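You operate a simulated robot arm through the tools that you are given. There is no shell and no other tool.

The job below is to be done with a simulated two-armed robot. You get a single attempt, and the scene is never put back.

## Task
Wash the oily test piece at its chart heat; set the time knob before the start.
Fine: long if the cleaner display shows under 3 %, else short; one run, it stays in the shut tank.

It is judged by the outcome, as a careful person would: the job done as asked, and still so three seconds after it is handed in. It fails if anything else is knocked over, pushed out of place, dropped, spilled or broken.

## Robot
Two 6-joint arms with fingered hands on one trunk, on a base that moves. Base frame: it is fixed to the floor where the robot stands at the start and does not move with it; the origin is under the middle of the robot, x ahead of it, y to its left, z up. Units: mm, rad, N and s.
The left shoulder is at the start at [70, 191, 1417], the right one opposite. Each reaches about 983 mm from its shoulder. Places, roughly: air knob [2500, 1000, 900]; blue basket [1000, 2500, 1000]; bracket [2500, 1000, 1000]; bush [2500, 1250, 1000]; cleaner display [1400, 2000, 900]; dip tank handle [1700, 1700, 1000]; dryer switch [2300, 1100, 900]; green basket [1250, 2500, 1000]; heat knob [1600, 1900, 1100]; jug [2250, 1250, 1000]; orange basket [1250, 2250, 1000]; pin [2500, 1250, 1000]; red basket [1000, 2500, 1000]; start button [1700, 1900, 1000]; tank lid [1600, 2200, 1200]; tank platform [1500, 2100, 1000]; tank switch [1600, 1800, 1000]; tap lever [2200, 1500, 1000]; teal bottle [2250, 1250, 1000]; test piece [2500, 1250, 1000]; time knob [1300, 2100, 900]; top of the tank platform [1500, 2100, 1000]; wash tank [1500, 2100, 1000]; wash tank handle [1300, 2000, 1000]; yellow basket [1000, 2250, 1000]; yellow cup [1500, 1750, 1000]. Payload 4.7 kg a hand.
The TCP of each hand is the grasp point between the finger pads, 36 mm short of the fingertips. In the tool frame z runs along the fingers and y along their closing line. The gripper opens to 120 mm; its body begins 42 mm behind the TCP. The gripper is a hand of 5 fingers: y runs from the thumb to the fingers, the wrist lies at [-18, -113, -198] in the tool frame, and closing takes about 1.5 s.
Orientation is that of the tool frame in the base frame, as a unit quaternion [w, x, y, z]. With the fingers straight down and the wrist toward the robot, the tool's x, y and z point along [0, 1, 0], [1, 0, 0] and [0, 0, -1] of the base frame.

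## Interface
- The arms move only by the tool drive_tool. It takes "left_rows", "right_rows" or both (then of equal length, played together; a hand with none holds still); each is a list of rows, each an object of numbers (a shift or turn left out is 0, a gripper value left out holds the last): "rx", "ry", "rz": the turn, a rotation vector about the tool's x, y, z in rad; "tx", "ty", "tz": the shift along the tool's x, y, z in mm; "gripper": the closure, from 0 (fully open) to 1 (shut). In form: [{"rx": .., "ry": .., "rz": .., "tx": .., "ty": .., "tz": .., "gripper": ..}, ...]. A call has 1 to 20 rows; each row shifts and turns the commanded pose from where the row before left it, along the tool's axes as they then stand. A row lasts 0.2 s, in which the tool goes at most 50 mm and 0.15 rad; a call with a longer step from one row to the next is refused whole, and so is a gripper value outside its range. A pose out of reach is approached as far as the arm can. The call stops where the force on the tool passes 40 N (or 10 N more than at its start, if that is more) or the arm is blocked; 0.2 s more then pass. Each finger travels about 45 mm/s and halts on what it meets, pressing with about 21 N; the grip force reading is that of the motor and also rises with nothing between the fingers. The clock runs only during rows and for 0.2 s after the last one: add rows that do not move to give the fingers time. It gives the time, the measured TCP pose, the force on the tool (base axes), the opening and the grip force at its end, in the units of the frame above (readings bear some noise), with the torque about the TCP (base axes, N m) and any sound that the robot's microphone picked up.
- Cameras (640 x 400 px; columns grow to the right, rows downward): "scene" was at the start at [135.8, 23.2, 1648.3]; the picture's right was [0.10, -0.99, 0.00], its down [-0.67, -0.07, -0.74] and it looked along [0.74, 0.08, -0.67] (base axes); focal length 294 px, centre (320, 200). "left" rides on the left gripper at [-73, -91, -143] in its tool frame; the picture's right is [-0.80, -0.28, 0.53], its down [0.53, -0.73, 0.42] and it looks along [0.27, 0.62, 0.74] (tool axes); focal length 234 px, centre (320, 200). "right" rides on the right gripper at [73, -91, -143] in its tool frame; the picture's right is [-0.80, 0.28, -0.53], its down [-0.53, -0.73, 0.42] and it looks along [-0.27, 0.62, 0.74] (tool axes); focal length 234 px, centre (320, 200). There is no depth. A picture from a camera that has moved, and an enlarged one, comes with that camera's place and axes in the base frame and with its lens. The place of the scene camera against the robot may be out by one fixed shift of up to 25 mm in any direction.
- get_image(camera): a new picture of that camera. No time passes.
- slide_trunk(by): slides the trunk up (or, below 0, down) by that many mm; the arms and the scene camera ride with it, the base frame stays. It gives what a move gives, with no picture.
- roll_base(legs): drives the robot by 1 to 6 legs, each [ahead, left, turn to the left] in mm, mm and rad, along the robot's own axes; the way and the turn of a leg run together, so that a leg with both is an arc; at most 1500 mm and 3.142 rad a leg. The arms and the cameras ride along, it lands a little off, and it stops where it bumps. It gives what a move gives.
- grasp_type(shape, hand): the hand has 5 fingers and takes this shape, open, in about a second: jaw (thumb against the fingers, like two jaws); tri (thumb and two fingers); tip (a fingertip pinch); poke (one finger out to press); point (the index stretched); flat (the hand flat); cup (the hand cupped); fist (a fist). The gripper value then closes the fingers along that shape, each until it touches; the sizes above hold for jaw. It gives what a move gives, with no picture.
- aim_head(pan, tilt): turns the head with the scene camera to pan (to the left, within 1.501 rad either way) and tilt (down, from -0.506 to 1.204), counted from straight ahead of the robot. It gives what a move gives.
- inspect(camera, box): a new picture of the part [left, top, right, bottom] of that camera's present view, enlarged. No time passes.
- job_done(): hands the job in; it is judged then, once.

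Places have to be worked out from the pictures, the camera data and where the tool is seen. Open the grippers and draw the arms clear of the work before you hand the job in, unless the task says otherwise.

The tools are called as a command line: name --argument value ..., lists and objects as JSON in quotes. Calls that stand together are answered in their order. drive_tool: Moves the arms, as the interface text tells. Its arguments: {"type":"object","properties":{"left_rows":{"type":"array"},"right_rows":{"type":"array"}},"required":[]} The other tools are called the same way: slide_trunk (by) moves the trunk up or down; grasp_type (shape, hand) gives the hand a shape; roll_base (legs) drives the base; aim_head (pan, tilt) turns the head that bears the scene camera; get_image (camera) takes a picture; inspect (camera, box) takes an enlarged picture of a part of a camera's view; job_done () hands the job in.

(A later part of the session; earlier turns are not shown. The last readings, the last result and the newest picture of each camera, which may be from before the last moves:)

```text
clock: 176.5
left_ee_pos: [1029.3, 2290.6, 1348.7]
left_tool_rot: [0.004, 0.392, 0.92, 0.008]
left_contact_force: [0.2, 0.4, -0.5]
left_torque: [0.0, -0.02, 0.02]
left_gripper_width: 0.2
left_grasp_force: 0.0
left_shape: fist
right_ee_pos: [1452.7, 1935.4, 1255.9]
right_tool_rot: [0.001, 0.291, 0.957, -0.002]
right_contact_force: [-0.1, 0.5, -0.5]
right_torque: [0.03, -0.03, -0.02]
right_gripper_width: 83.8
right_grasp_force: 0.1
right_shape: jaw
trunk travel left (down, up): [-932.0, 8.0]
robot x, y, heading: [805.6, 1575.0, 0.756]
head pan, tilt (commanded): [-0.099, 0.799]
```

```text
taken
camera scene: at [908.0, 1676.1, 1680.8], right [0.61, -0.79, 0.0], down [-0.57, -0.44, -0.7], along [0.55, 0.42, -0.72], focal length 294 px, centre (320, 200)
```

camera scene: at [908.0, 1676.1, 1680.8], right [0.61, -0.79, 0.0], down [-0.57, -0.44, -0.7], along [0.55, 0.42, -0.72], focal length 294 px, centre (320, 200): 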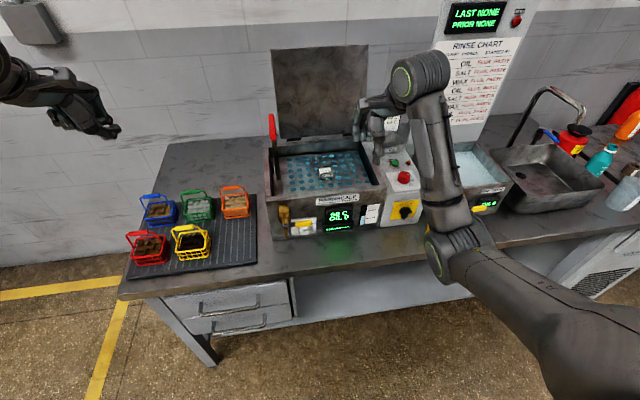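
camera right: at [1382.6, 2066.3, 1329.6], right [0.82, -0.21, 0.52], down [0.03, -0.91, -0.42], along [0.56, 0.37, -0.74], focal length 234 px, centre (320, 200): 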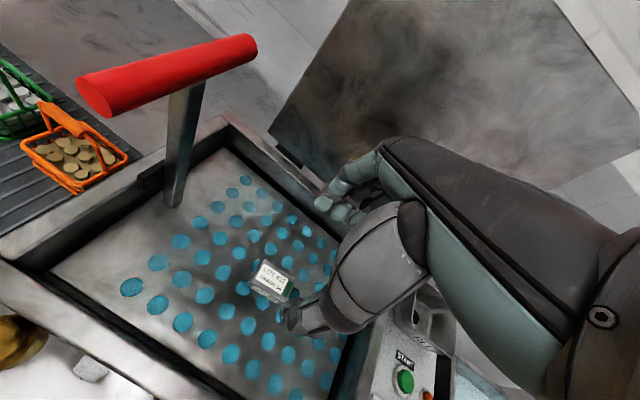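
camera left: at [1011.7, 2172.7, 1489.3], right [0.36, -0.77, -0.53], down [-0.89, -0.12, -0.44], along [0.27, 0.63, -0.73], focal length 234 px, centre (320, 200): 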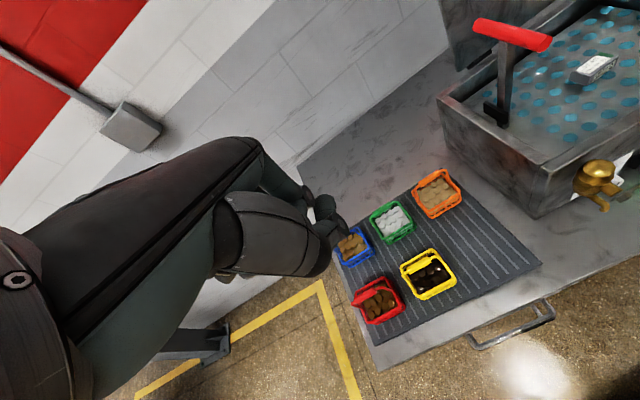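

I move the base 60 mm forward and bring the left fist over the red grip (centre about u -573, v 2545, top z ≈ 1235).

roll_base --legs '[[60, 0, 0]]'

drive_tool --left_rows '[{"tx": -42, "ty": 18}, {"tx": -42, "ty": 18}, {"tx": -42, "ty": 18}, {"tx": -42, "ty": 18}, {"tx": -42, "ty": 18}, {"tx": -42, "ty": 18}, {"tx": -42, "ty": 18}, {}]'

get_image --camera "left"

get_image --camera "scene"

```text
clock: 177.5
left_ee_pos: [1064.8, 2325.4, 1353.2]
left_tool_rot: [0.004, 0.392, 0.92, 0.012]
left_contact_force: [-1.2, -1.0, 0.1]
left_torque: [0.03, -0.09, 0.02]
left_gripper_width: 0.1
left_grasp_force: 0.0
left_shape: fist
right_ee_pos: [1489.3, 1968.5, 1260.2]
right_tool_rot: [0.002, 0.291, 0.957, 0.002]
right_contact_force: [-1.0, -0.3, 1.4]
right_torque: [0.01, -0.1, 0.0]
right_gripper_width: 83.8
right_grasp_force: 0.2
right_shape: jaw
trunk travel left (down, up): [-932.0, 8.0]
robot x, y, heading: [850.1, 1617.1, 0.752]
head pan, tilt (commanded): [-0.099, 0.799]
```

```text
clock: 179.3
left_ee_pos: [1366.4, 2237.6, 1331.8]
left_tool_rot: [0.003, 0.392, 0.92, 0.009]
left_contact_force: [-0.3, -0.4, 0.0]
left_torque: [-0.05, -0.01, -0.06]
left_gripper_width: 0.0
left_grasp_force: 0.2
left_shape: fist
left hand out of reach, approached as far as the arm can: row 1, 2, 3
right_ee_pos: [1494.8, 1975.3, 1256.8]
right_tool_rot: [0.0, 0.29, 0.957, 0.0]
right_contact_force: [-0.3, 0.1, 1.1]
right_torque: [0.0, -0.02, -0.02]
right_gripper_width: 83.9
right_grasp_force: 0.1
right_shape: jaw
trunk travel left (down, up): [-932.0, 8.0]
robot x, y, heading: [846.2, 1616.2, 0.753]
head pan, tilt (commanded): [-0.099, 0.799]
```

```text
taken
camera left: at [1348.7, 2119.1, 1472.7], right [0.36, -0.77, -0.53], down [-0.89, -0.12, -0.44], along [0.27, 0.63, -0.73], focal length 234 px, centre (320, 200)
```

left: 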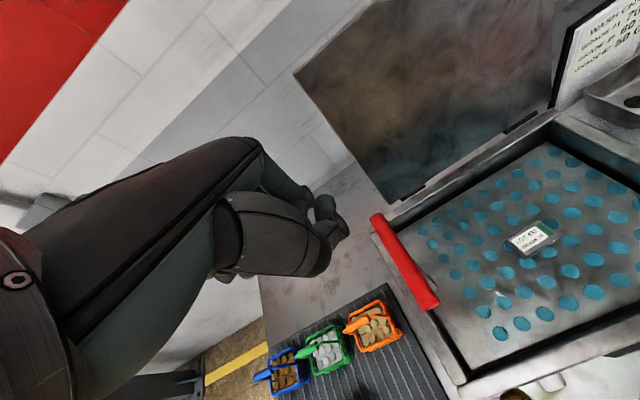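

```text
taken
camera scene: at [949.0, 1716.5, 1680.8], right [0.61, -0.79, 0.0], down [-0.57, -0.44, -0.7], along [0.55, 0.42, -0.72], focal length 294 px, centre (320, 200)
```

scene: 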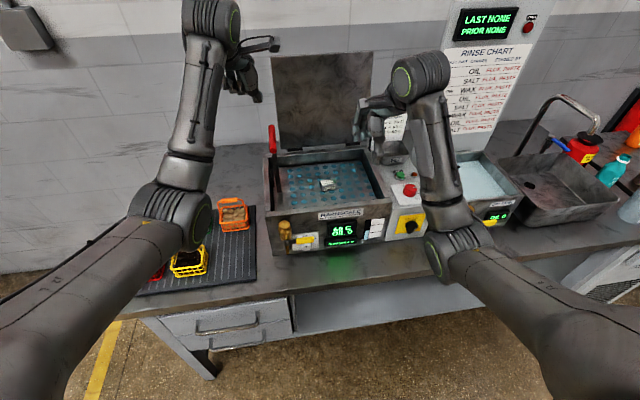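

The grip's centre is at about [1389, 2197]; I centre the fist over it and lower 50 mm, then look.

drive_tool --left_rows '[{"tx": -22, "ty": -6}, {"tx": -22.5, "ty": -5.4}, {"tz": 25}, {"tz": 25}, {}]'

get_image --camera "left"

inspect --camera "scene" --box '[200, 40, 400, 240]'

```text
clock: 180.5
left_ee_pos: [1391.9, 2198.6, 1281.5]
left_tool_rot: [0.003, 0.392, 0.92, 0.01]
left_contact_force: [-0.1, -0.1, 0.2]
left_torque: [-0.02, 0.0, 0.01]
left_gripper_width: 0.0
left_grasp_force: 0.1
left_shape: fist
right_ee_pos: [1496.2, 1973.8, 1256.5]
right_tool_rot: [-0.002, 0.291, 0.957, -0.001]
right_contact_force: [-0.2, 0.2, 0.5]
right_torque: [0.02, 0.0, 0.03]
right_gripper_width: 83.8
right_grasp_force: 0.0
right_shape: jaw
trunk travel left (down, up): [-932.0, 8.0]
robot x, y, heading: [846.6, 1618.7, 0.757]
head pan, tilt (commanded): [-0.099, 0.799]
```

```text
taken
camera left: at [1373.9, 2079.9, 1422.1], right [0.36, -0.77, -0.53], down [-0.89, -0.12, -0.44], along [0.27, 0.63, -0.73], focal length 234 px, centre (320, 200)
```

left: 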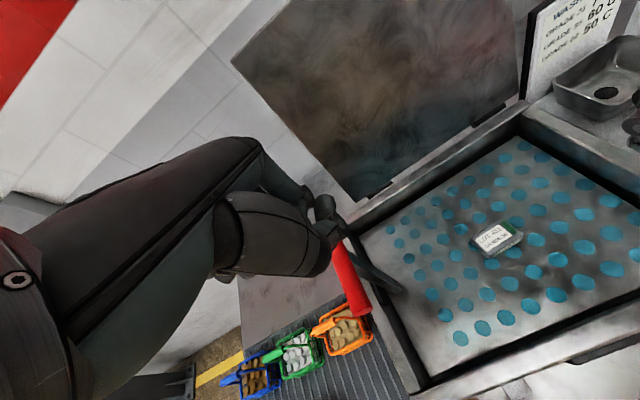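

```text
2.00 times, centred on (300, 140) of scene
camera zoom: at [950.6, 1715.1, 1680.8], right [0.61, -0.79, 0.0], down [-0.57, -0.44, -0.7], along [0.55, 0.42, -0.72], focal length 588 px, centre (360, 320)
```

zoom: 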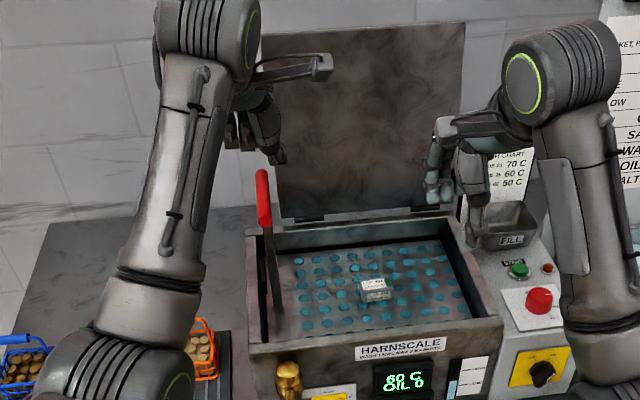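

The fist sits above the red grip. I descend in 8 mm steps until contact.

drive_tool --left_rows '[{"tz": 8}, {"tz": 8}, {"tz": 8}, {"tz": 8}, {}]'

```text
clock: 181.7
left_ee_pos: [1392.2, 2200.0, 1248.4]
left_tool_rot: [0.003, 0.393, 0.92, 0.009]
left_contact_force: [0.5, 0.1, 0.1]
left_torque: [0.01, 0.01, 0.01]
left_gripper_width: 0.1
left_grasp_force: 0.1
left_shape: fist
right_ee_pos: [1495.3, 1975.8, 1255.6]
right_tool_rot: [0.001, 0.291, 0.957, -0.001]
right_contact_force: [-0.4, 0.2, 0.2]
right_torque: [-0.01, 0.01, -0.03]
right_gripper_width: 83.8
right_grasp_force: 0.1
right_shape: jaw
trunk travel left (down, up): [-932.0, 8.0]
robot x, y, heading: [847.8, 1614.7, 0.757]
head pan, tilt (commanded): [-0.099, 0.799]
```

No contact yet at z = 1248; I continue down.

drive_tool --left_rows '[{"tz": 8}, {"tz": 8}, {"tz": 8}, {}]'

get_image --camera "left"

inspect --camera "scene" --box '[200, 40, 400, 240]'

```text
clock: 182.7
left_ee_pos: [1391.6, 2201.2, 1224.6]
left_tool_rot: [0.003, 0.392, 0.92, 0.008]
left_contact_force: [-0.1, 0.2, 0.6]
left_torque: [0.01, -0.01, 0.0]
left_gripper_width: 0.0
left_grasp_force: 0.1
left_shape: fist
right_ee_pos: [1495.2, 1975.7, 1256.0]
right_tool_rot: [0.0, 0.291, 0.957, -0.001]
right_contact_force: [1.0, -0.3, 0.3]
right_torque: [0.06, 0.01, 0.0]
right_gripper_width: 83.8
right_grasp_force: 0.0
right_shape: jaw
trunk travel left (down, up): [-932.0, 8.0]
robot x, y, heading: [848.0, 1615.7, 0.756]
head pan, tilt (commanded): [-0.099, 0.799]
```

```text
taken
camera left: at [1374.0, 2081.8, 1366.0], right [0.36, -0.77, -0.53], down [-0.89, -0.12, -0.44], along [0.27, 0.63, -0.73], focal length 234 px, centre (320, 200)
```

left: 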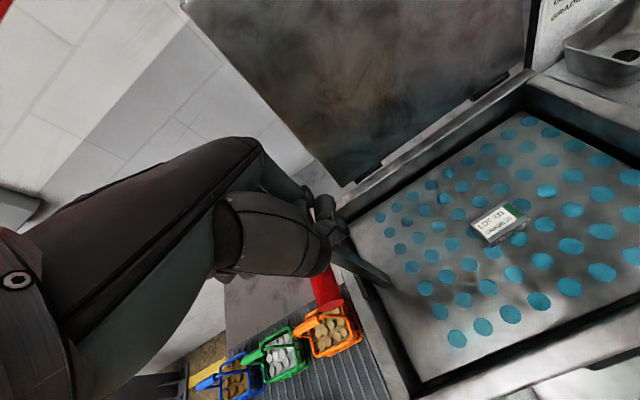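

```text
2.00 times, centred on (300, 140) of scene
camera zoom: at [950.4, 1716.2, 1680.7], right [0.61, -0.79, 0.0], down [-0.57, -0.44, -0.7], along [0.55, 0.42, -0.72], focal length 588 px, centre (360, 320)
```

zoom: 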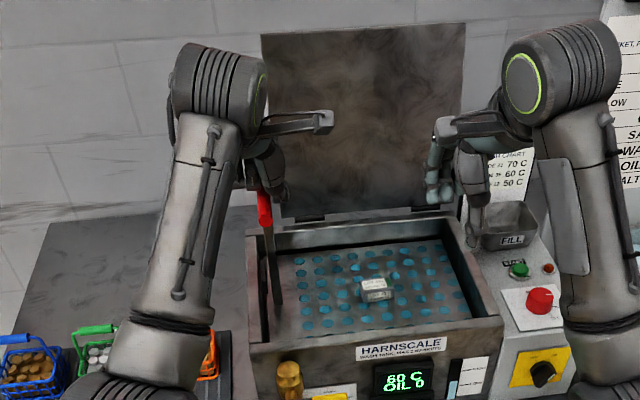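

No contact yet; the grip runs under the fist. I keep descending in small steps.

drive_tool --left_rows '[{"tz": 7}, {"tz": 7}, {"tz": 7}, {"tz": 7}, {}]'

inspect --camera "scene" --box '[200, 40, 400, 240]'

get_image --camera "left"

```text
clock: 183.9
left_ee_pos: [1389.9, 2202.3, 1196.1]
left_tool_rot: [0.004, 0.392, 0.92, 0.009]
left_contact_force: [-7.3, 5.4, 6.1]
left_torque: [0.11, -0.17, 0.23]
left_gripper_width: 0.0
left_grasp_force: 0.1
left_shape: fist
right_ee_pos: [1493.7, 1976.0, 1256.9]
right_tool_rot: [-0.001, 0.29, 0.957, -0.001]
right_contact_force: [-0.2, -0.6, 0.0]
right_torque: [-0.01, 0.01, 0.03]
right_gripper_width: 83.5
right_grasp_force: 0.1
right_shape: jaw
trunk travel left (down, up): [-932.0, 8.0]
robot x, y, heading: [844.0, 1616.9, 0.756]
head pan, tilt (commanded): [-0.099, 0.799]
```

```text
2.00 times, centred on (300, 140) of scene
camera zoom: at [947.8, 1717.0, 1680.8], right [0.61, -0.79, 0.0], down [-0.57, -0.44, -0.7], along [0.55, 0.42, -0.72], focal length 588 px, centre (360, 320)
```

zoom: 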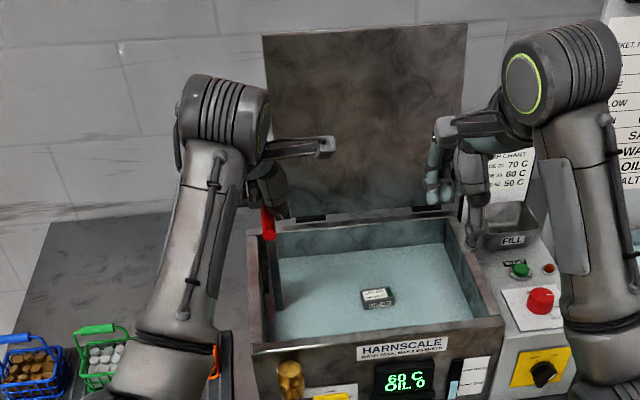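

```text
taken
camera left: at [1372.1, 2082.9, 1338.5], right [0.36, -0.77, -0.53], down [-0.89, -0.12, -0.44], along [0.27, 0.63, -0.73], focal length 234 px, centre (320, 200)
```

left: 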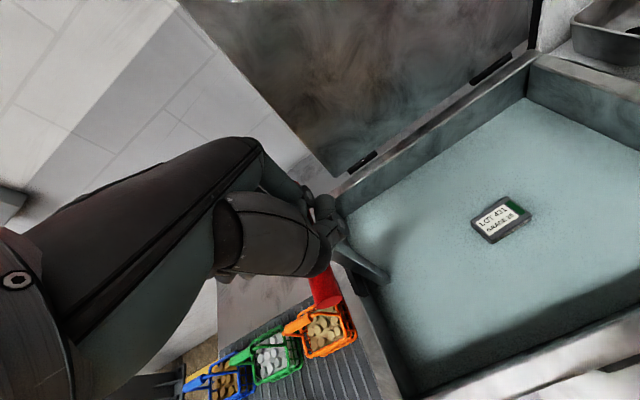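

It works: the platform sank just below the liquid and the block is partly immersed. The side force shows the fist is slightly left of the grip, so I lift, shift 12 mm right, and press again.

drive_tool --left_rows '[{"tz": -15}, {"tx": -12}, {"tz": 10}, {"tz": 8}, {"tz": 7}, {"tz": 7}, {}]'

inspect --camera "scene" --box '[200, 40, 400, 240]'

get_image --camera "left"

```text
clock: 185.5
left_ee_pos: [1399.9, 2191.9, 1181.0]
left_tool_rot: [0.003, 0.391, 0.92, 0.009]
left_contact_force: [0.4, -0.5, 5.9]
left_torque: [0.18, -0.02, -0.04]
left_gripper_width: 0.0
left_grasp_force: 0.1
left_shape: fist
right_ee_pos: [1496.4, 1973.9, 1258.0]
right_tool_rot: [0.0, 0.291, 0.957, -0.002]
right_contact_force: [0.6, -0.1, -0.3]
right_torque: [0.01, -0.03, 0.0]
right_gripper_width: 83.9
right_grasp_force: 0.1
right_shape: jaw
trunk travel left (down, up): [-932.0, 8.0]
robot x, y, heading: [846.5, 1617.8, 0.751]
head pan, tilt (commanded): [-0.099, 0.799]
```

```text
2.00 times, centred on (300, 140) of scene
camera zoom: at [949.7, 1715.4, 1680.8], right [0.61, -0.79, 0.0], down [-0.57, -0.44, -0.7], along [0.55, 0.42, -0.72], focal length 588 px, centre (360, 320)
```

zoom: 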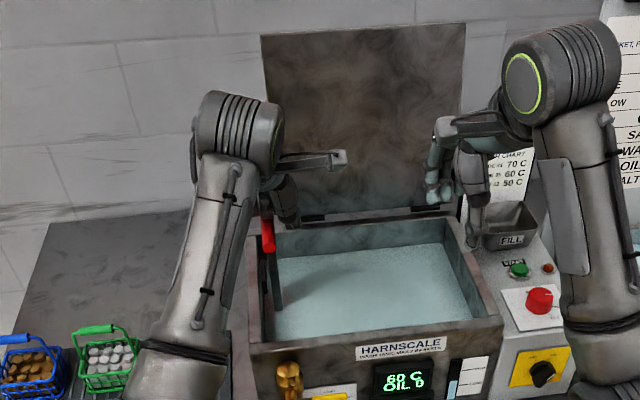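

```text
taken
camera left: at [1382.4, 2072.8, 1321.7], right [0.36, -0.77, -0.53], down [-0.89, -0.12, -0.44], along [0.27, 0.63, -0.73], focal length 234 px, centre (320, 200)
```

left: 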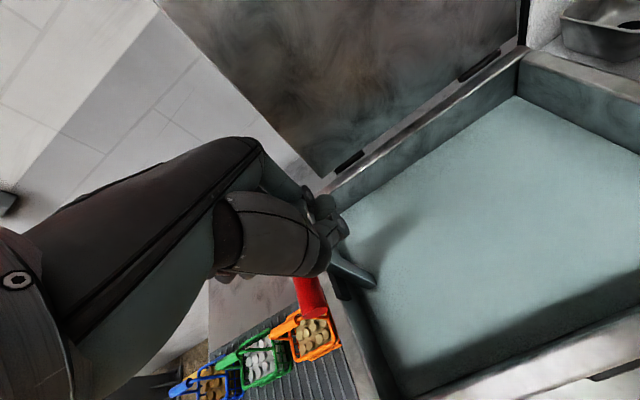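

Now the force is purely vertical (6 N) and the block is under the liquid. I press further until the platform bottoms out.

drive_tool --left_rows '[{"tz": 8}, {"tz": 8}, {"tz": 8}, {"tz": 8}, {}]'

drive_tool --left_rows '[{"tz": 8}, {"tz": 8}, {"tz": 8}, {}]'

```text
clock: 186.7
left_ee_pos: [1400.4, 2190.2, 1149.4]
left_tool_rot: [0.002, 0.392, 0.92, 0.008]
left_contact_force: [2.6, -0.6, 6.0]
left_torque: [0.14, -0.05, -0.07]
left_gripper_width: 0.0
left_grasp_force: 0.0
left_shape: fist
right_ee_pos: [1495.2, 1974.8, 1256.9]
right_tool_rot: [-0.002, 0.292, 0.957, 0.0]
right_contact_force: [0.3, 0.0, 0.8]
right_torque: [0.02, 0.0, -0.04]
right_gripper_width: 83.8
right_grasp_force: 0.0
right_shape: jaw
trunk travel left (down, up): [-932.0, 8.0]
robot x, y, heading: [848.7, 1615.5, 0.755]
head pan, tilt (commanded): [-0.099, 0.799]
```

```text
clock: 187.7
left_ee_pos: [1398.8, 2193.1, 1123.5]
left_tool_rot: [0.003, 0.392, 0.92, 0.008]
left_contact_force: [0.7, 0.1, 0.0]
left_torque: [0.0, 0.0, 0.03]
left_gripper_width: 0.0
left_grasp_force: 0.0
left_shape: fist
right_ee_pos: [1495.9, 1977.7, 1256.0]
right_tool_rot: [0.0, 0.291, 0.957, -0.001]
right_contact_force: [0.4, 0.3, 1.0]
right_torque: [-0.02, -0.02, -0.02]
right_gripper_width: 83.9
right_grasp_force: 0.0
right_shape: jaw
trunk travel left (down, up): [-932.0, 8.0]
robot x, y, heading: [844.4, 1616.0, 0.756]
head pan, tilt (commanded): [-0.099, 0.799]
```

The force dropped to zero at z = 1123; I look whether the platform has latched down.

inspect --camera "scene" --box '[200, 40, 400, 240]'

get_image --camera "left"

```text
2.00 times, centred on (300, 140) of scene
camera zoom: at [950.5, 1716.9, 1680.6], right [0.61, -0.79, 0.0], down [-0.57, -0.44, -0.7], along [0.55, 0.42, -0.72], focal length 588 px, centre (360, 320)
```

zoom: 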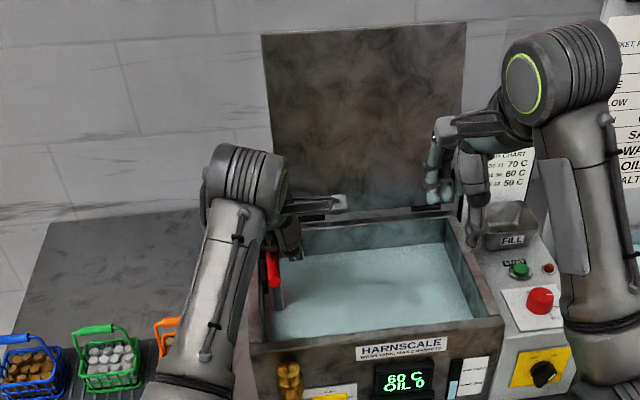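

```text
taken
camera left: at [1382.8, 2074.9, 1264.4], right [0.36, -0.77, -0.53], down [-0.89, -0.12, -0.44], along [0.27, 0.63, -0.73], focal length 234 px, centre (320, 200)
```

left: 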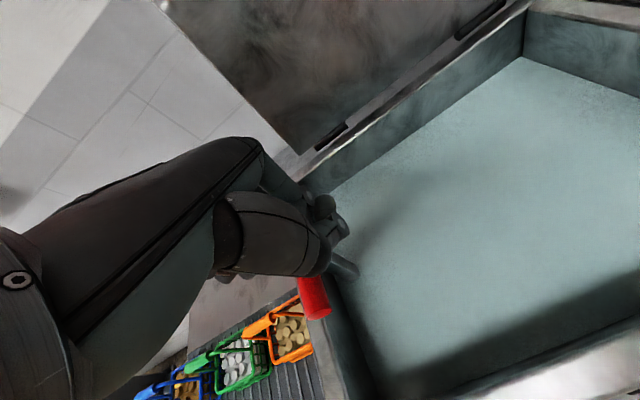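

The grip has gone down to just above the rim. I press a bit more to feel the end stop.

drive_tool --left_rows '[{"tz": 6}, {"tz": 6}, {}]'

get_image --camera "left"

```text
clock: 188.5
left_ee_pos: [1400.6, 2193.1, 1119.2]
left_tool_rot: [0.006, 0.393, 0.92, 0.014]
left_contact_force: [1.6, 5.5, 29.4]
left_torque: [0.79, -0.29, -0.01]
left_gripper_width: 0.0
left_grasp_force: 0.0
left_shape: fist
right_ee_pos: [1493.0, 1973.8, 1257.9]
right_tool_rot: [0.0, 0.291, 0.957, 0.0]
right_contact_force: [-0.4, -0.5, 0.0]
right_torque: [0.02, -0.05, 0.04]
right_gripper_width: 83.9
right_grasp_force: 0.1
right_shape: jaw
trunk travel left (down, up): [-932.0, 8.0]
robot x, y, heading: [849.8, 1615.1, 0.756]
head pan, tilt (commanded): [-0.099, 0.799]
```

```text
taken
camera left: at [1381.6, 2072.9, 1259.2], right [0.37, -0.76, -0.53], down [-0.89, -0.11, -0.45], along [0.28, 0.64, -0.72], focal length 234 px, centre (320, 200)
```

left: 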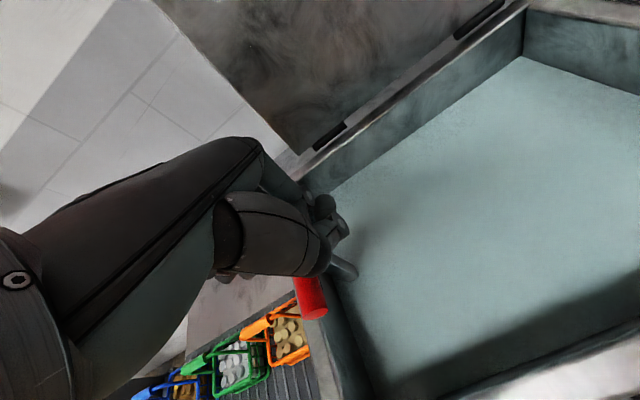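

End stop felt (29 N). I lift the fist and see whether the platform stays down.

drive_tool --left_rows '[{"tz": -20}, {"tz": -30}, {"tz": -40}, {"tz": -40}, {}]'

get_image --camera "left"

inspect --camera "scene" --box '[200, 40, 400, 240]'

```text
clock: 189.7
left_ee_pos: [1400.4, 2191.0, 1243.4]
left_tool_rot: [0.002, 0.393, 0.919, 0.009]
left_contact_force: [0.9, 0.8, -0.9]
left_torque: [-0.01, -0.02, 0.02]
left_gripper_width: 0.0
left_grasp_force: 0.0
left_shape: fist
right_ee_pos: [1494.7, 1974.5, 1255.7]
right_tool_rot: [0.0, 0.291, 0.957, -0.001]
right_contact_force: [-0.3, -0.1, -0.2]
right_torque: [0.01, 0.03, -0.04]
right_gripper_width: 83.8
right_grasp_force: 0.0
right_shape: jaw
trunk travel left (down, up): [-932.0, 8.0]
robot x, y, heading: [849.7, 1620.2, 0.751]
head pan, tilt (commanded): [-0.099, 0.799]
```

```text
taken
camera left: at [1382.5, 2072.6, 1384.1], right [0.36, -0.77, -0.53], down [-0.89, -0.12, -0.44], along [0.27, 0.63, -0.73], focal length 234 px, centre (320, 200)
```

left: 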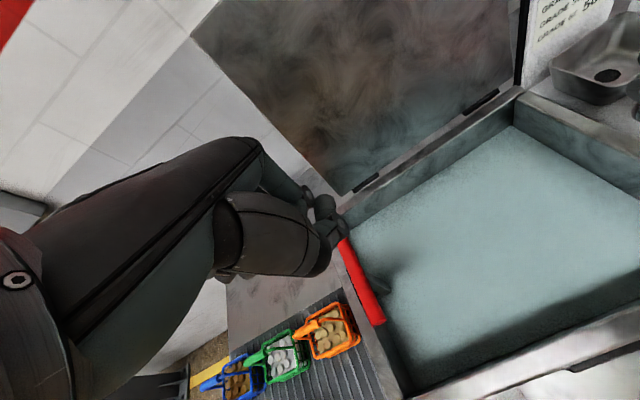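

```text
2.00 times, centred on (300, 140) of scene
camera zoom: at [950.2, 1716.1, 1680.7], right [0.61, -0.79, 0.0], down [-0.57, -0.44, -0.7], along [0.55, 0.42, -0.72], focal length 588 px, centre (360, 320)
```

zoom: 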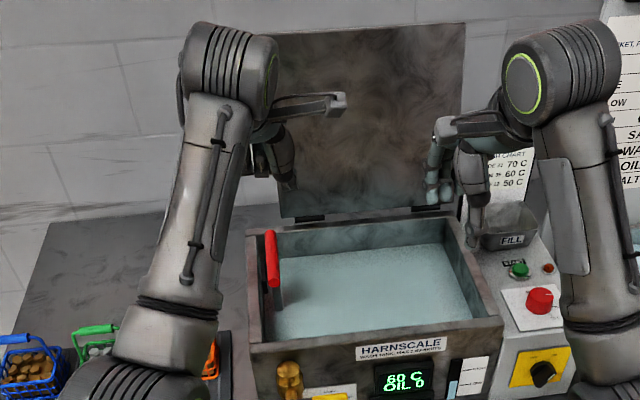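

The platform stays down with the block submerged. Next is the lid: its free edge is at about v 2790, z 1343, leaning back. I first park the left hand out to the left and back.

drive_tool --left_rows '[{"tz": -30}, {"tx": 35, "ty": -20}, {"tx": 35, "ty": -20}, {"tx": 35, "ty": -20}, {"tx": 35, "ty": -20}, {"tx": 35, "ty": -20}, {"tx": 35, "ty": -20}, {"tx": 35}, {}]'

drive_tool --right_rows '[{"rz": 0.1, "tz": -30}, {"rz": 0.095, "tz": -30}, {"tz": -30}, {"tz": -30, "gripper": 0.3}, {"tz": -30}, {}]'

get_image --camera "right"

get_image --camera "scene"

```text
clock: 191.7
left_ee_pos: [1150.4, 2294.3, 1260.2]
left_tool_rot: [0.003, 0.393, 0.92, 0.009]
left_contact_force: [0.4, 0.5, 0.3]
left_torque: [-0.02, -0.02, -0.01]
left_gripper_width: 0.2
left_grasp_force: 0.1
left_shape: fist
left hand out of reach, approached as far as the arm can: row 6, 7
right_ee_pos: [1496.0, 1974.1, 1256.5]
right_tool_rot: [-0.001, 0.291, 0.957, -0.001]
right_contact_force: [0.6, -0.2, 0.4]
right_torque: [0.02, 0.04, 0.02]
right_gripper_width: 83.5
right_grasp_force: 0.1
right_shape: jaw
trunk travel left (down, up): [-932.0, 8.0]
robot x, y, heading: [848.0, 1618.2, 0.754]
head pan, tilt (commanded): [-0.099, 0.799]
```

```text
clock: 193.1
left_ee_pos: [1149.4, 2296.5, 1260.7]
left_tool_rot: [0.002, 0.392, 0.92, 0.009]
left_contact_force: [0.8, 0.3, -0.1]
left_torque: [-0.01, 0.04, 0.0]
left_gripper_width: 0.0
left_grasp_force: 0.2
left_shape: fist
right_ee_pos: [1537.9, 2007.0, 1378.8]
right_tool_rot: [0.0, 0.382, 0.924, 0.001]
right_contact_force: [-0.1, -0.5, -0.7]
right_torque: [0.02, -0.01, -0.01]
right_gripper_width: 83.8
right_grasp_force: 0.0
right_shape: jaw
right hand out of reach, approached as far as the arm can: row 2, 3, 4, 5
trunk travel left (down, up): [-932.0, 8.0]
robot x, y, heading: [847.5, 1617.9, 0.75]
head pan, tilt (commanded): [-0.099, 0.799]
```

```text
taken
camera right: at [1422.5, 1993.4, 1521.6], right [0.77, -0.37, 0.52], down [-0.14, -0.89, -0.43], along [0.63, 0.25, -0.74], focal length 234 px, centre (320, 200)
```

right: 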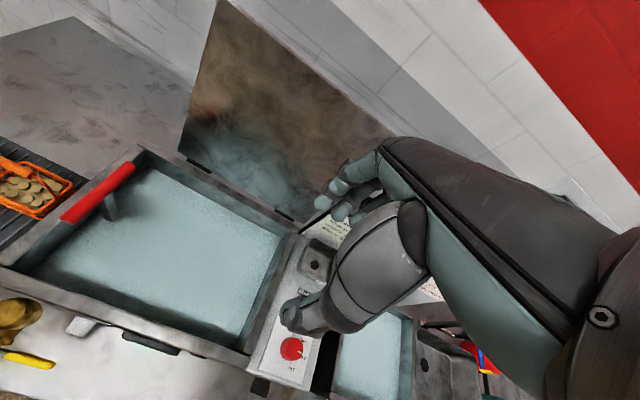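

```text
taken
camera scene: at [950.9, 1716.1, 1680.7], right [0.61, -0.79, 0.0], down [-0.57, -0.44, -0.7], along [0.55, 0.42, -0.72], focal length 294 px, centre (320, 200)
```

scene: 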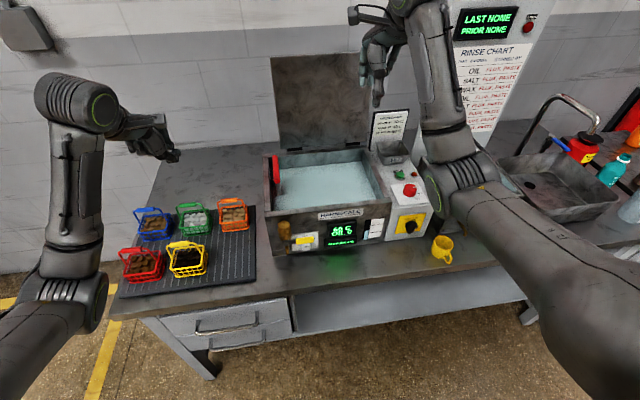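

The lid's free edge is confirmed around v 2785, z 1343, u -563…-262. I drive 140 mm closer so the right hand can reach behind it.

roll_base --legs '[[140, 0, 0]]'

aim_head --pan 0.1 --tilt 0.5

get_image --camera "scene"

get_image --camera "right"

```text
clock: 194.4
left_ee_pos: [1251.9, 2389.4, 1260.9]
left_tool_rot: [0.003, 0.393, 0.92, 0.01]
left_contact_force: [-0.4, 0.2, 0.6]
left_torque: [0.03, -0.02, 0.0]
left_gripper_width: 0.0
left_grasp_force: 0.1
left_shape: fist
right_ee_pos: [1638.2, 2101.2, 1380.5]
right_tool_rot: [0.001, 0.384, 0.923, 0.001]
right_contact_force: [0.3, 0.0, -0.1]
right_torque: [0.02, 0.02, 0.0]
right_gripper_width: 83.5
right_grasp_force: 0.0
right_shape: jaw
trunk travel left (down, up): [-932.0, 8.0]
robot x, y, heading: [947.6, 1715.9, 0.755]
head pan, tilt (commanded): [-0.099, 0.799]
```

```text
clock: 195.2
left_ee_pos: [1253.6, 2391.5, 1260.4]
left_tool_rot: [0.002, 0.393, 0.919, 0.009]
left_contact_force: [0.0, 0.7, -0.7]
left_torque: [-0.03, 0.02, -0.02]
left_gripper_width: 0.2
left_grasp_force: 0.1
left_shape: fist
right_ee_pos: [1640.8, 2103.8, 1378.8]
right_tool_rot: [-0.001, 0.382, 0.924, 0.001]
right_contact_force: [0.0, 1.3, -0.5]
right_torque: [0.0, -0.04, 0.04]
right_gripper_width: 83.8
right_grasp_force: 0.0
right_shape: jaw
trunk travel left (down, up): [-932.0, 8.0]
robot x, y, heading: [950.8, 1716.3, 0.75]
head pan, tilt (commanded): [0.099, 0.499]
```

```text
taken
camera scene: at [1049.9, 1832.9, 1706.4], right [0.75, -0.66, 0.0], down [-0.32, -0.36, -0.88], along [0.58, 0.66, -0.48], focal length 294 px, centre (320, 200)
```

scene: 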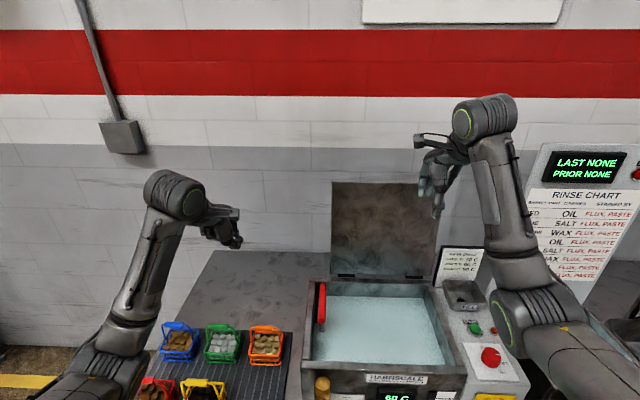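

```text
taken
camera right: at [1525.9, 2089.8, 1521.0], right [0.77, -0.37, 0.52], down [-0.14, -0.89, -0.42], along [0.63, 0.25, -0.74], focal length 234 px, centre (320, 200)
```

right: 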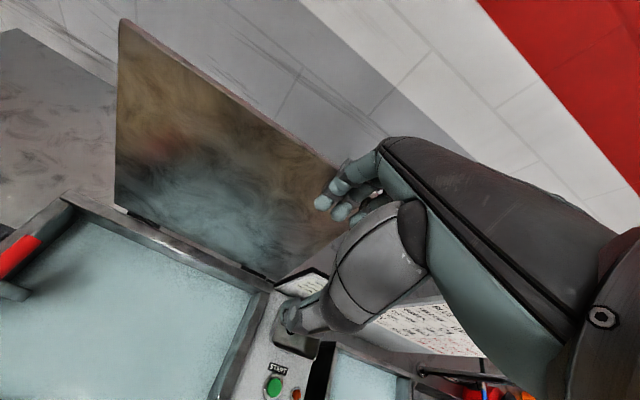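

The lid top edge is refined to v ≈ 2755, z ≈ 1347. I raise the right hand 45 mm, then move left and forward above the edge.

drive_tool --right_rows '[{"tz": -15}, {"tz": -15}, {"tz": -15}, {}]'

drive_tool --right_rows '[{"tx": 24}, {"tx": 24}, {"tx": 24}, {}]'

get_image --camera "right"

get_image --camera "scene"

```text
clock: 196.2
left_ee_pos: [1252.5, 2391.9, 1260.5]
left_tool_rot: [0.003, 0.393, 0.919, 0.01]
left_contact_force: [-0.6, 0.3, -0.3]
left_torque: [0.01, -0.03, 0.01]
left_gripper_width: 0.0
left_grasp_force: 0.0
left_shape: fist
right_ee_pos: [1651.3, 2110.8, 1421.2]
right_tool_rot: [-0.001, 0.381, 0.925, 0.001]
right_contact_force: [-0.2, 0.0, 0.1]
right_torque: [0.0, 0.02, 0.01]
right_gripper_width: 83.6
right_grasp_force: 0.1
right_shape: jaw
right hand out of reach, approached as far as the arm can: row 1, 2, 3
trunk travel left (down, up): [-932.0, 8.0]
robot x, y, heading: [948.2, 1710.9, 0.758]
head pan, tilt (commanded): [0.099, 0.499]
```

```text
clock: 197.2
left_ee_pos: [1254.0, 2391.0, 1260.6]
left_tool_rot: [0.003, 0.393, 0.919, 0.009]
left_contact_force: [-0.4, -1.0, 0.1]
left_torque: [0.01, -0.03, 0.01]
left_gripper_width: 0.0
left_grasp_force: 0.2
left_shape: fist
right_ee_pos: [1602.1, 2162.5, 1420.6]
right_tool_rot: [0.0, 0.382, 0.924, 0.001]
right_contact_force: [-0.2, 0.7, -0.3]
right_torque: [-0.01, 0.0, 0.01]
right_gripper_width: 84.0
right_grasp_force: 0.1
right_shape: jaw
trunk travel left (down, up): [-932.0, 8.0]
robot x, y, heading: [954.6, 1713.8, 0.752]
head pan, tilt (commanded): [0.099, 0.499]
```

```text
taken
camera right: at [1486.5, 2148.5, 1562.7], right [0.77, -0.37, 0.52], down [-0.14, -0.89, -0.43], along [0.63, 0.25, -0.74], focal length 234 px, centre (320, 200)
```

right: 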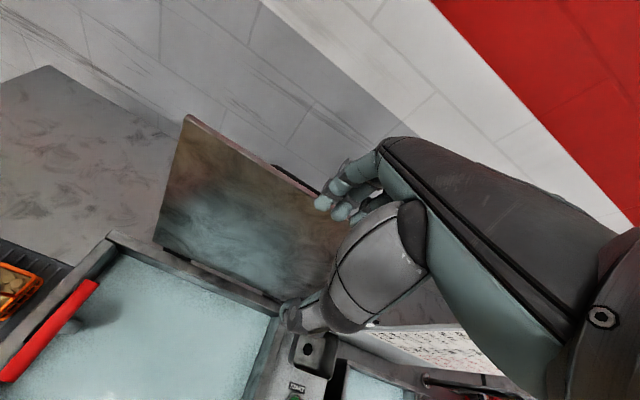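

```text
taken
camera scene: at [1049.3, 1831.6, 1706.7], right [0.75, -0.66, 0.0], down [-0.32, -0.36, -0.88], along [0.58, 0.66, -0.48], focal length 294 px, centre (320, 200)
```

scene: 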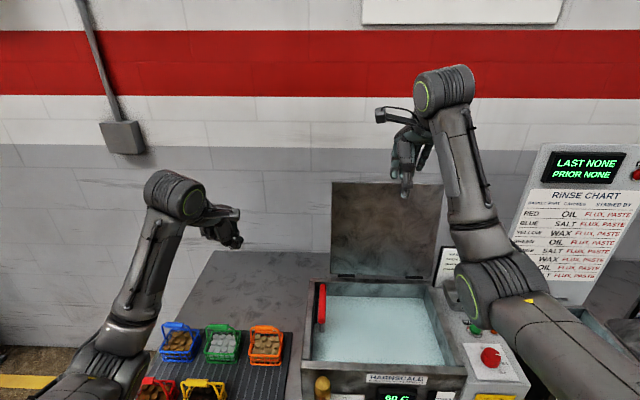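

The lid's handle is visible behind its top edge. I move forward 88 mm above the edge (tips ~20 mm over it).

drive_tool --right_rows '[{"ty": 30}, {"ty": 30}, {"ty": 28}, {}]'

get_image --camera "right"

inspect --camera "scene" --box '[300, 90, 500, 290]'

```text
clock: 198.2
left_ee_pos: [1253.2, 2390.7, 1260.5]
left_tool_rot: [0.003, 0.393, 0.919, 0.01]
left_contact_force: [-0.2, -0.2, 0.1]
left_torque: [-0.03, 0.0, -0.02]
left_gripper_width: 0.0
left_grasp_force: 0.1
left_shape: fist
right_ee_pos: [1661.7, 2224.6, 1421.7]
right_tool_rot: [0.0, 0.382, 0.924, 0.001]
right_contact_force: [0.2, 0.0, -0.5]
right_torque: [0.02, 0.01, -0.01]
right_gripper_width: 83.9
right_grasp_force: 0.0
right_shape: jaw
trunk travel left (down, up): [-932.0, 8.0]
robot x, y, heading: [954.9, 1716.0, 0.755]
head pan, tilt (commanded): [0.099, 0.499]
```

```text
taken
camera right: at [1546.6, 2210.3, 1563.6], right [0.77, -0.37, 0.52], down [-0.14, -0.89, -0.43], along [0.63, 0.25, -0.74], focal length 234 px, centre (320, 200)
```

right: 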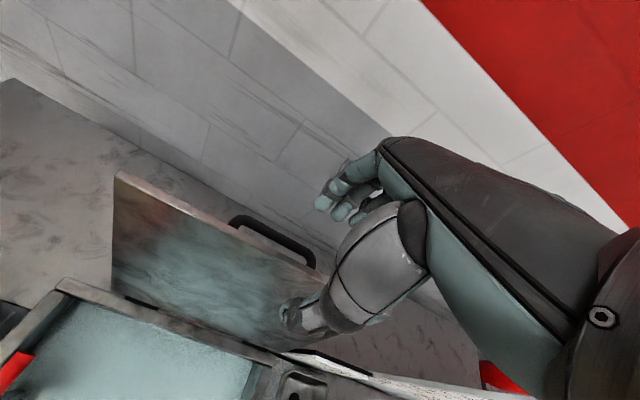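

```text
2.00 times, centred on (400, 190) of scene
camera zoom: at [1048.6, 1831.8, 1706.7], right [0.75, -0.66, 0.0], down [-0.32, -0.36, -0.88], along [0.58, 0.66, -0.48], focal length 588 px, centre (160, 220)
```

zoom: 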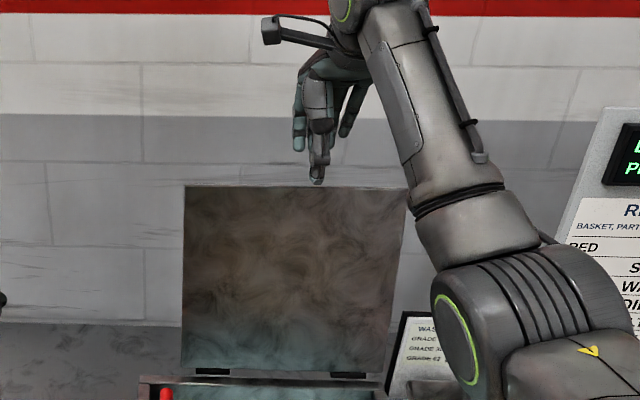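

The lid's outer handle lies just behind the edge at about u -418, v 2765. I lower the open hand over the edge, thumb in front and fingers behind the handle, in small steps.

drive_tool --right_rows '[{"ty": 4, "tz": 12}, {"tz": 14}, {"tz": 14}, {"tz": 14}, {}]'

get_image --camera "right"

inspect --camera "scene" --box '[300, 90, 500, 290]'

```text
clock: 199.4
left_ee_pos: [1253.2, 2391.0, 1260.0]
left_tool_rot: [0.003, 0.393, 0.919, 0.008]
left_contact_force: [-0.2, 0.1, 1.3]
left_torque: [0.02, -0.03, -0.02]
left_gripper_width: 0.2
left_grasp_force: 0.1
left_shape: fist
right_ee_pos: [1665.8, 2227.4, 1365.4]
right_tool_rot: [-0.001, 0.383, 0.924, 0.0]
right_contact_force: [-0.5, -0.5, -0.4]
right_torque: [0.01, 0.03, 0.0]
right_gripper_width: 83.8
right_grasp_force: 0.2
right_shape: jaw
trunk travel left (down, up): [-932.0, 8.0]
robot x, y, heading: [950.7, 1713.1, 0.754]
head pan, tilt (commanded): [0.099, 0.499]
```

```text
taken
camera right: at [1549.6, 2213.5, 1508.3], right [0.77, -0.37, 0.52], down [-0.14, -0.89, -0.43], along [0.63, 0.25, -0.74], focal length 234 px, centre (320, 200)
```

right: 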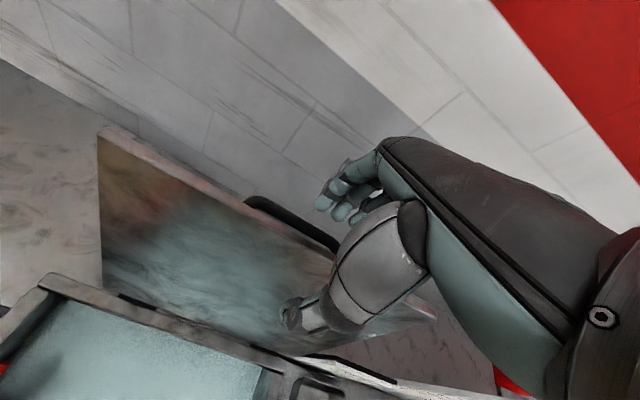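

```text
2.00 times, centred on (400, 190) of scene
camera zoom: at [1048.7, 1832.0, 1706.7], right [0.75, -0.66, 0.0], down [-0.32, -0.36, -0.88], along [0.58, 0.66, -0.48], focal length 588 px, centre (160, 220)
```

zoom: 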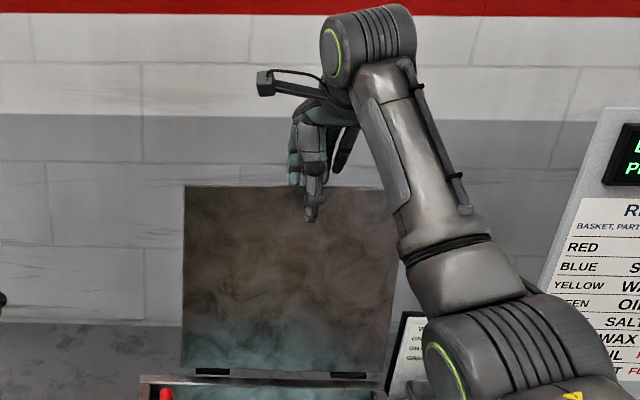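

Thumb is in front of the lid and fingers behind it, with the handle bar near v 2770, z 1324. I lower 20 mm more and narrow the hand to about 60 mm.

drive_tool --right_rows '[{"tz": 10}, {"tz": 10}, {"gripper": 0.5}, {"gripper": 0.5}, {"gripper": 0.5}, {}]'

get_image --camera "right"

inspect --camera "scene" --box '[300, 90, 500, 290]'

```text
clock: 200.8
left_ee_pos: [1252.0, 2393.1, 1260.2]
left_tool_rot: [0.004, 0.393, 0.919, 0.007]
left_contact_force: [-0.4, 0.4, 1.6]
left_torque: [0.03, 0.0, 0.02]
left_gripper_width: 0.0
left_grasp_force: 0.1
left_shape: fist
right_ee_pos: [1665.5, 2228.5, 1346.1]
right_tool_rot: [0.0, 0.382, 0.924, 0.0]
right_contact_force: [1.4, 0.5, 0.0]
right_torque: [0.01, -0.02, -0.02]
right_gripper_width: 61.0
right_grasp_force: 0.1
right_shape: jaw
trunk travel left (down, up): [-932.0, 8.0]
robot x, y, heading: [947.8, 1714.0, 0.754]
head pan, tilt (commanded): [0.099, 0.499]
```

```text
taken
camera right: at [1549.7, 2213.9, 1488.2], right [0.77, -0.37, 0.52], down [-0.14, -0.89, -0.43], along [0.63, 0.25, -0.74], focal length 234 px, centre (320, 200)
```

right: 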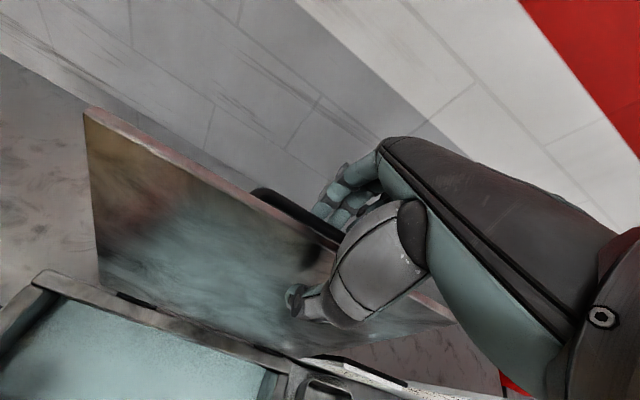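

```text
2.00 times, centred on (400, 190) of scene
camera zoom: at [1049.0, 1832.1, 1706.7], right [0.75, -0.66, 0.0], down [-0.32, -0.36, -0.88], along [0.58, 0.66, -0.48], focal length 588 px, centre (160, 220)
```

zoom: 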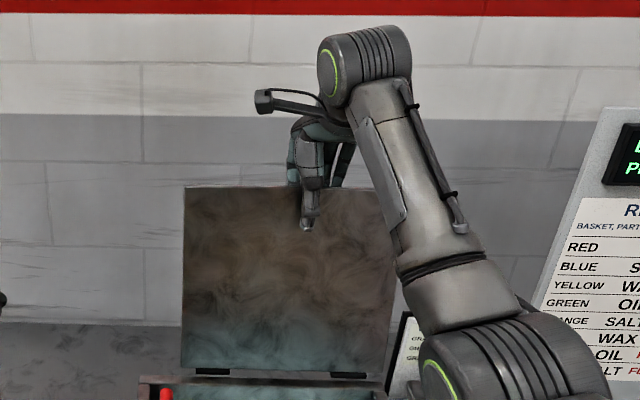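

The fingers are behind the handle bar and the thumb is in front of the lid. I close gently on bar and lid.

drive_tool --right_rows '[{"gripper": 0.6}, {"gripper": 0.7}, {"gripper": 0.8}, {"gripper": 0.8}, {"gripper": 0.8}, {}]'

get_image --camera "right"

```text
clock: 202.2
left_ee_pos: [1253.2, 2391.7, 1260.9]
left_tool_rot: [0.003, 0.393, 0.919, 0.009]
left_contact_force: [1.7, 0.2, -0.4]
left_torque: [0.01, 0.03, 0.02]
left_gripper_width: 0.1
left_grasp_force: 0.0
left_shape: fist
right_ee_pos: [1665.9, 2226.2, 1345.9]
right_tool_rot: [-0.001, 0.383, 0.924, 0.0]
right_contact_force: [-1.0, -0.4, -1.7]
right_torque: [-0.11, 0.11, 0.09]
right_gripper_width: 47.2
right_grasp_force: 20.8
right_shape: jaw
trunk travel left (down, up): [-932.0, 8.0]
robot x, y, heading: [949.2, 1712.4, 0.757]
head pan, tilt (commanded): [0.099, 0.499]
```

```text
taken
camera right: at [1549.7, 2213.8, 1488.1], right [0.77, -0.37, 0.52], down [-0.14, -0.89, -0.43], along [0.63, 0.25, -0.74], focal length 234 px, centre (320, 200)
```

right: 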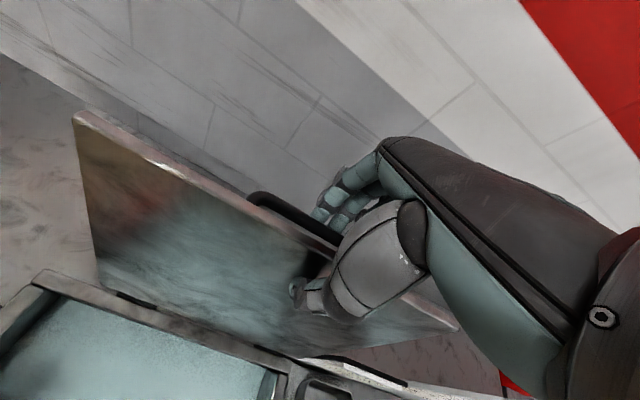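

The lid and bar are gripped (47 mm). I start pulling the lid forward along its arc: 64 mm back, 8 mm up.

drive_tool --right_rows '[{"ty": -16, "tz": -2.5}, {"ty": -16, "tz": -2.5}, {"ty": -16, "tz": -2}, {"ty": -16, "tz": -1}, {}]'

get_image --camera "right"

get_image --camera "scene"

```text
clock: 203.4
left_ee_pos: [1256.2, 2391.9, 1260.4]
left_tool_rot: [0.002, 0.393, 0.92, 0.007]
left_contact_force: [-0.4, 0.5, -0.6]
left_torque: [0.01, -0.02, 0.0]
left_gripper_width: 0.1
left_grasp_force: 0.0
left_shape: fist
right_ee_pos: [1622.9, 2182.3, 1351.7]
right_tool_rot: [-0.002, 0.383, 0.924, -0.001]
right_contact_force: [2.3, -1.5, -16.2]
right_torque: [0.12, -0.18, 0.01]
right_gripper_width: 43.9
right_grasp_force: 21.1
right_shape: jaw
trunk travel left (down, up): [-932.0, 8.0]
robot x, y, heading: [950.3, 1715.0, 0.752]
head pan, tilt (commanded): [0.099, 0.499]
```

```text
taken
camera right: at [1507.9, 2169.8, 1493.8], right [0.77, -0.37, 0.52], down [-0.14, -0.9, -0.42], along [0.62, 0.25, -0.74], focal length 234 px, centre (320, 200)
```

right: 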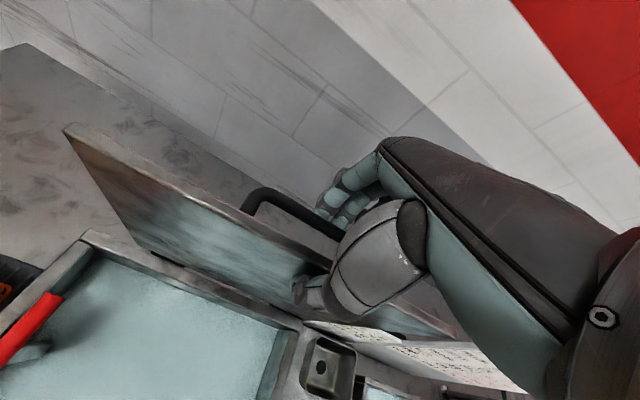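

```text
taken
camera scene: at [1052.0, 1833.5, 1706.3], right [0.75, -0.66, 0.0], down [-0.32, -0.36, -0.88], along [0.58, 0.66, -0.48], focal length 294 px, centre (320, 200)
```

scene: 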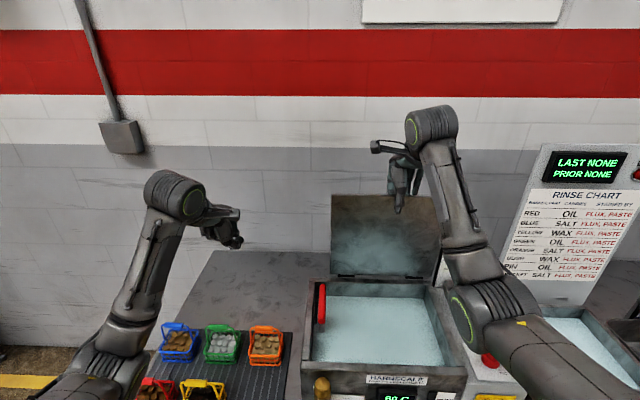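

The lid follows; I'm pulling up a bit too much (-16 N), so I drop 5 mm and continue the arc in small steps.

drive_tool --right_rows '[{"tz": 5}, {"ty": -15, "tz": 1}, {"ty": -15, "tz": 2}, {}]'

get_image --camera "right"

```text
clock: 204.4
left_ee_pos: [1255.3, 2391.3, 1259.9]
left_tool_rot: [0.002, 0.393, 0.92, 0.008]
left_contact_force: [0.2, -0.4, -0.1]
left_torque: [0.0, 0.0, 0.02]
left_gripper_width: 0.1
left_grasp_force: 0.1
left_shape: fist
right_ee_pos: [1601.1, 2161.9, 1345.3]
right_tool_rot: [-0.001, 0.384, 0.923, 0.0]
right_contact_force: [2.3, -0.9, -8.5]
right_torque: [0.0, -0.03, 0.03]
right_gripper_width: 41.1
right_grasp_force: 21.1
right_shape: jaw
trunk travel left (down, up): [-932.0, 8.0]
robot x, y, heading: [950.0, 1712.3, 0.756]
head pan, tilt (commanded): [0.099, 0.499]
```

```text
taken
camera right: at [1485.5, 2147.4, 1487.3], right [0.77, -0.37, 0.52], down [-0.14, -0.89, -0.42], along [0.63, 0.25, -0.74], focal length 234 px, centre (320, 200)
```

right: 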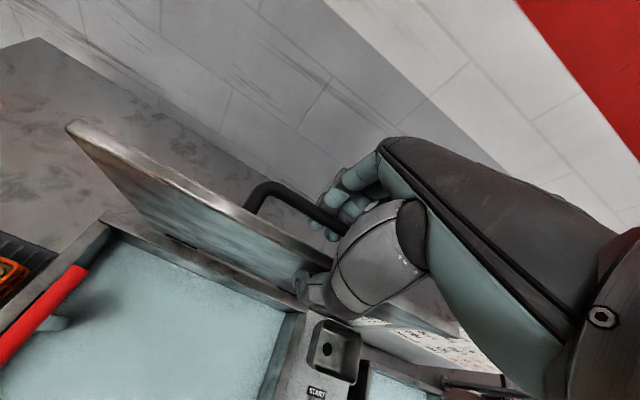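

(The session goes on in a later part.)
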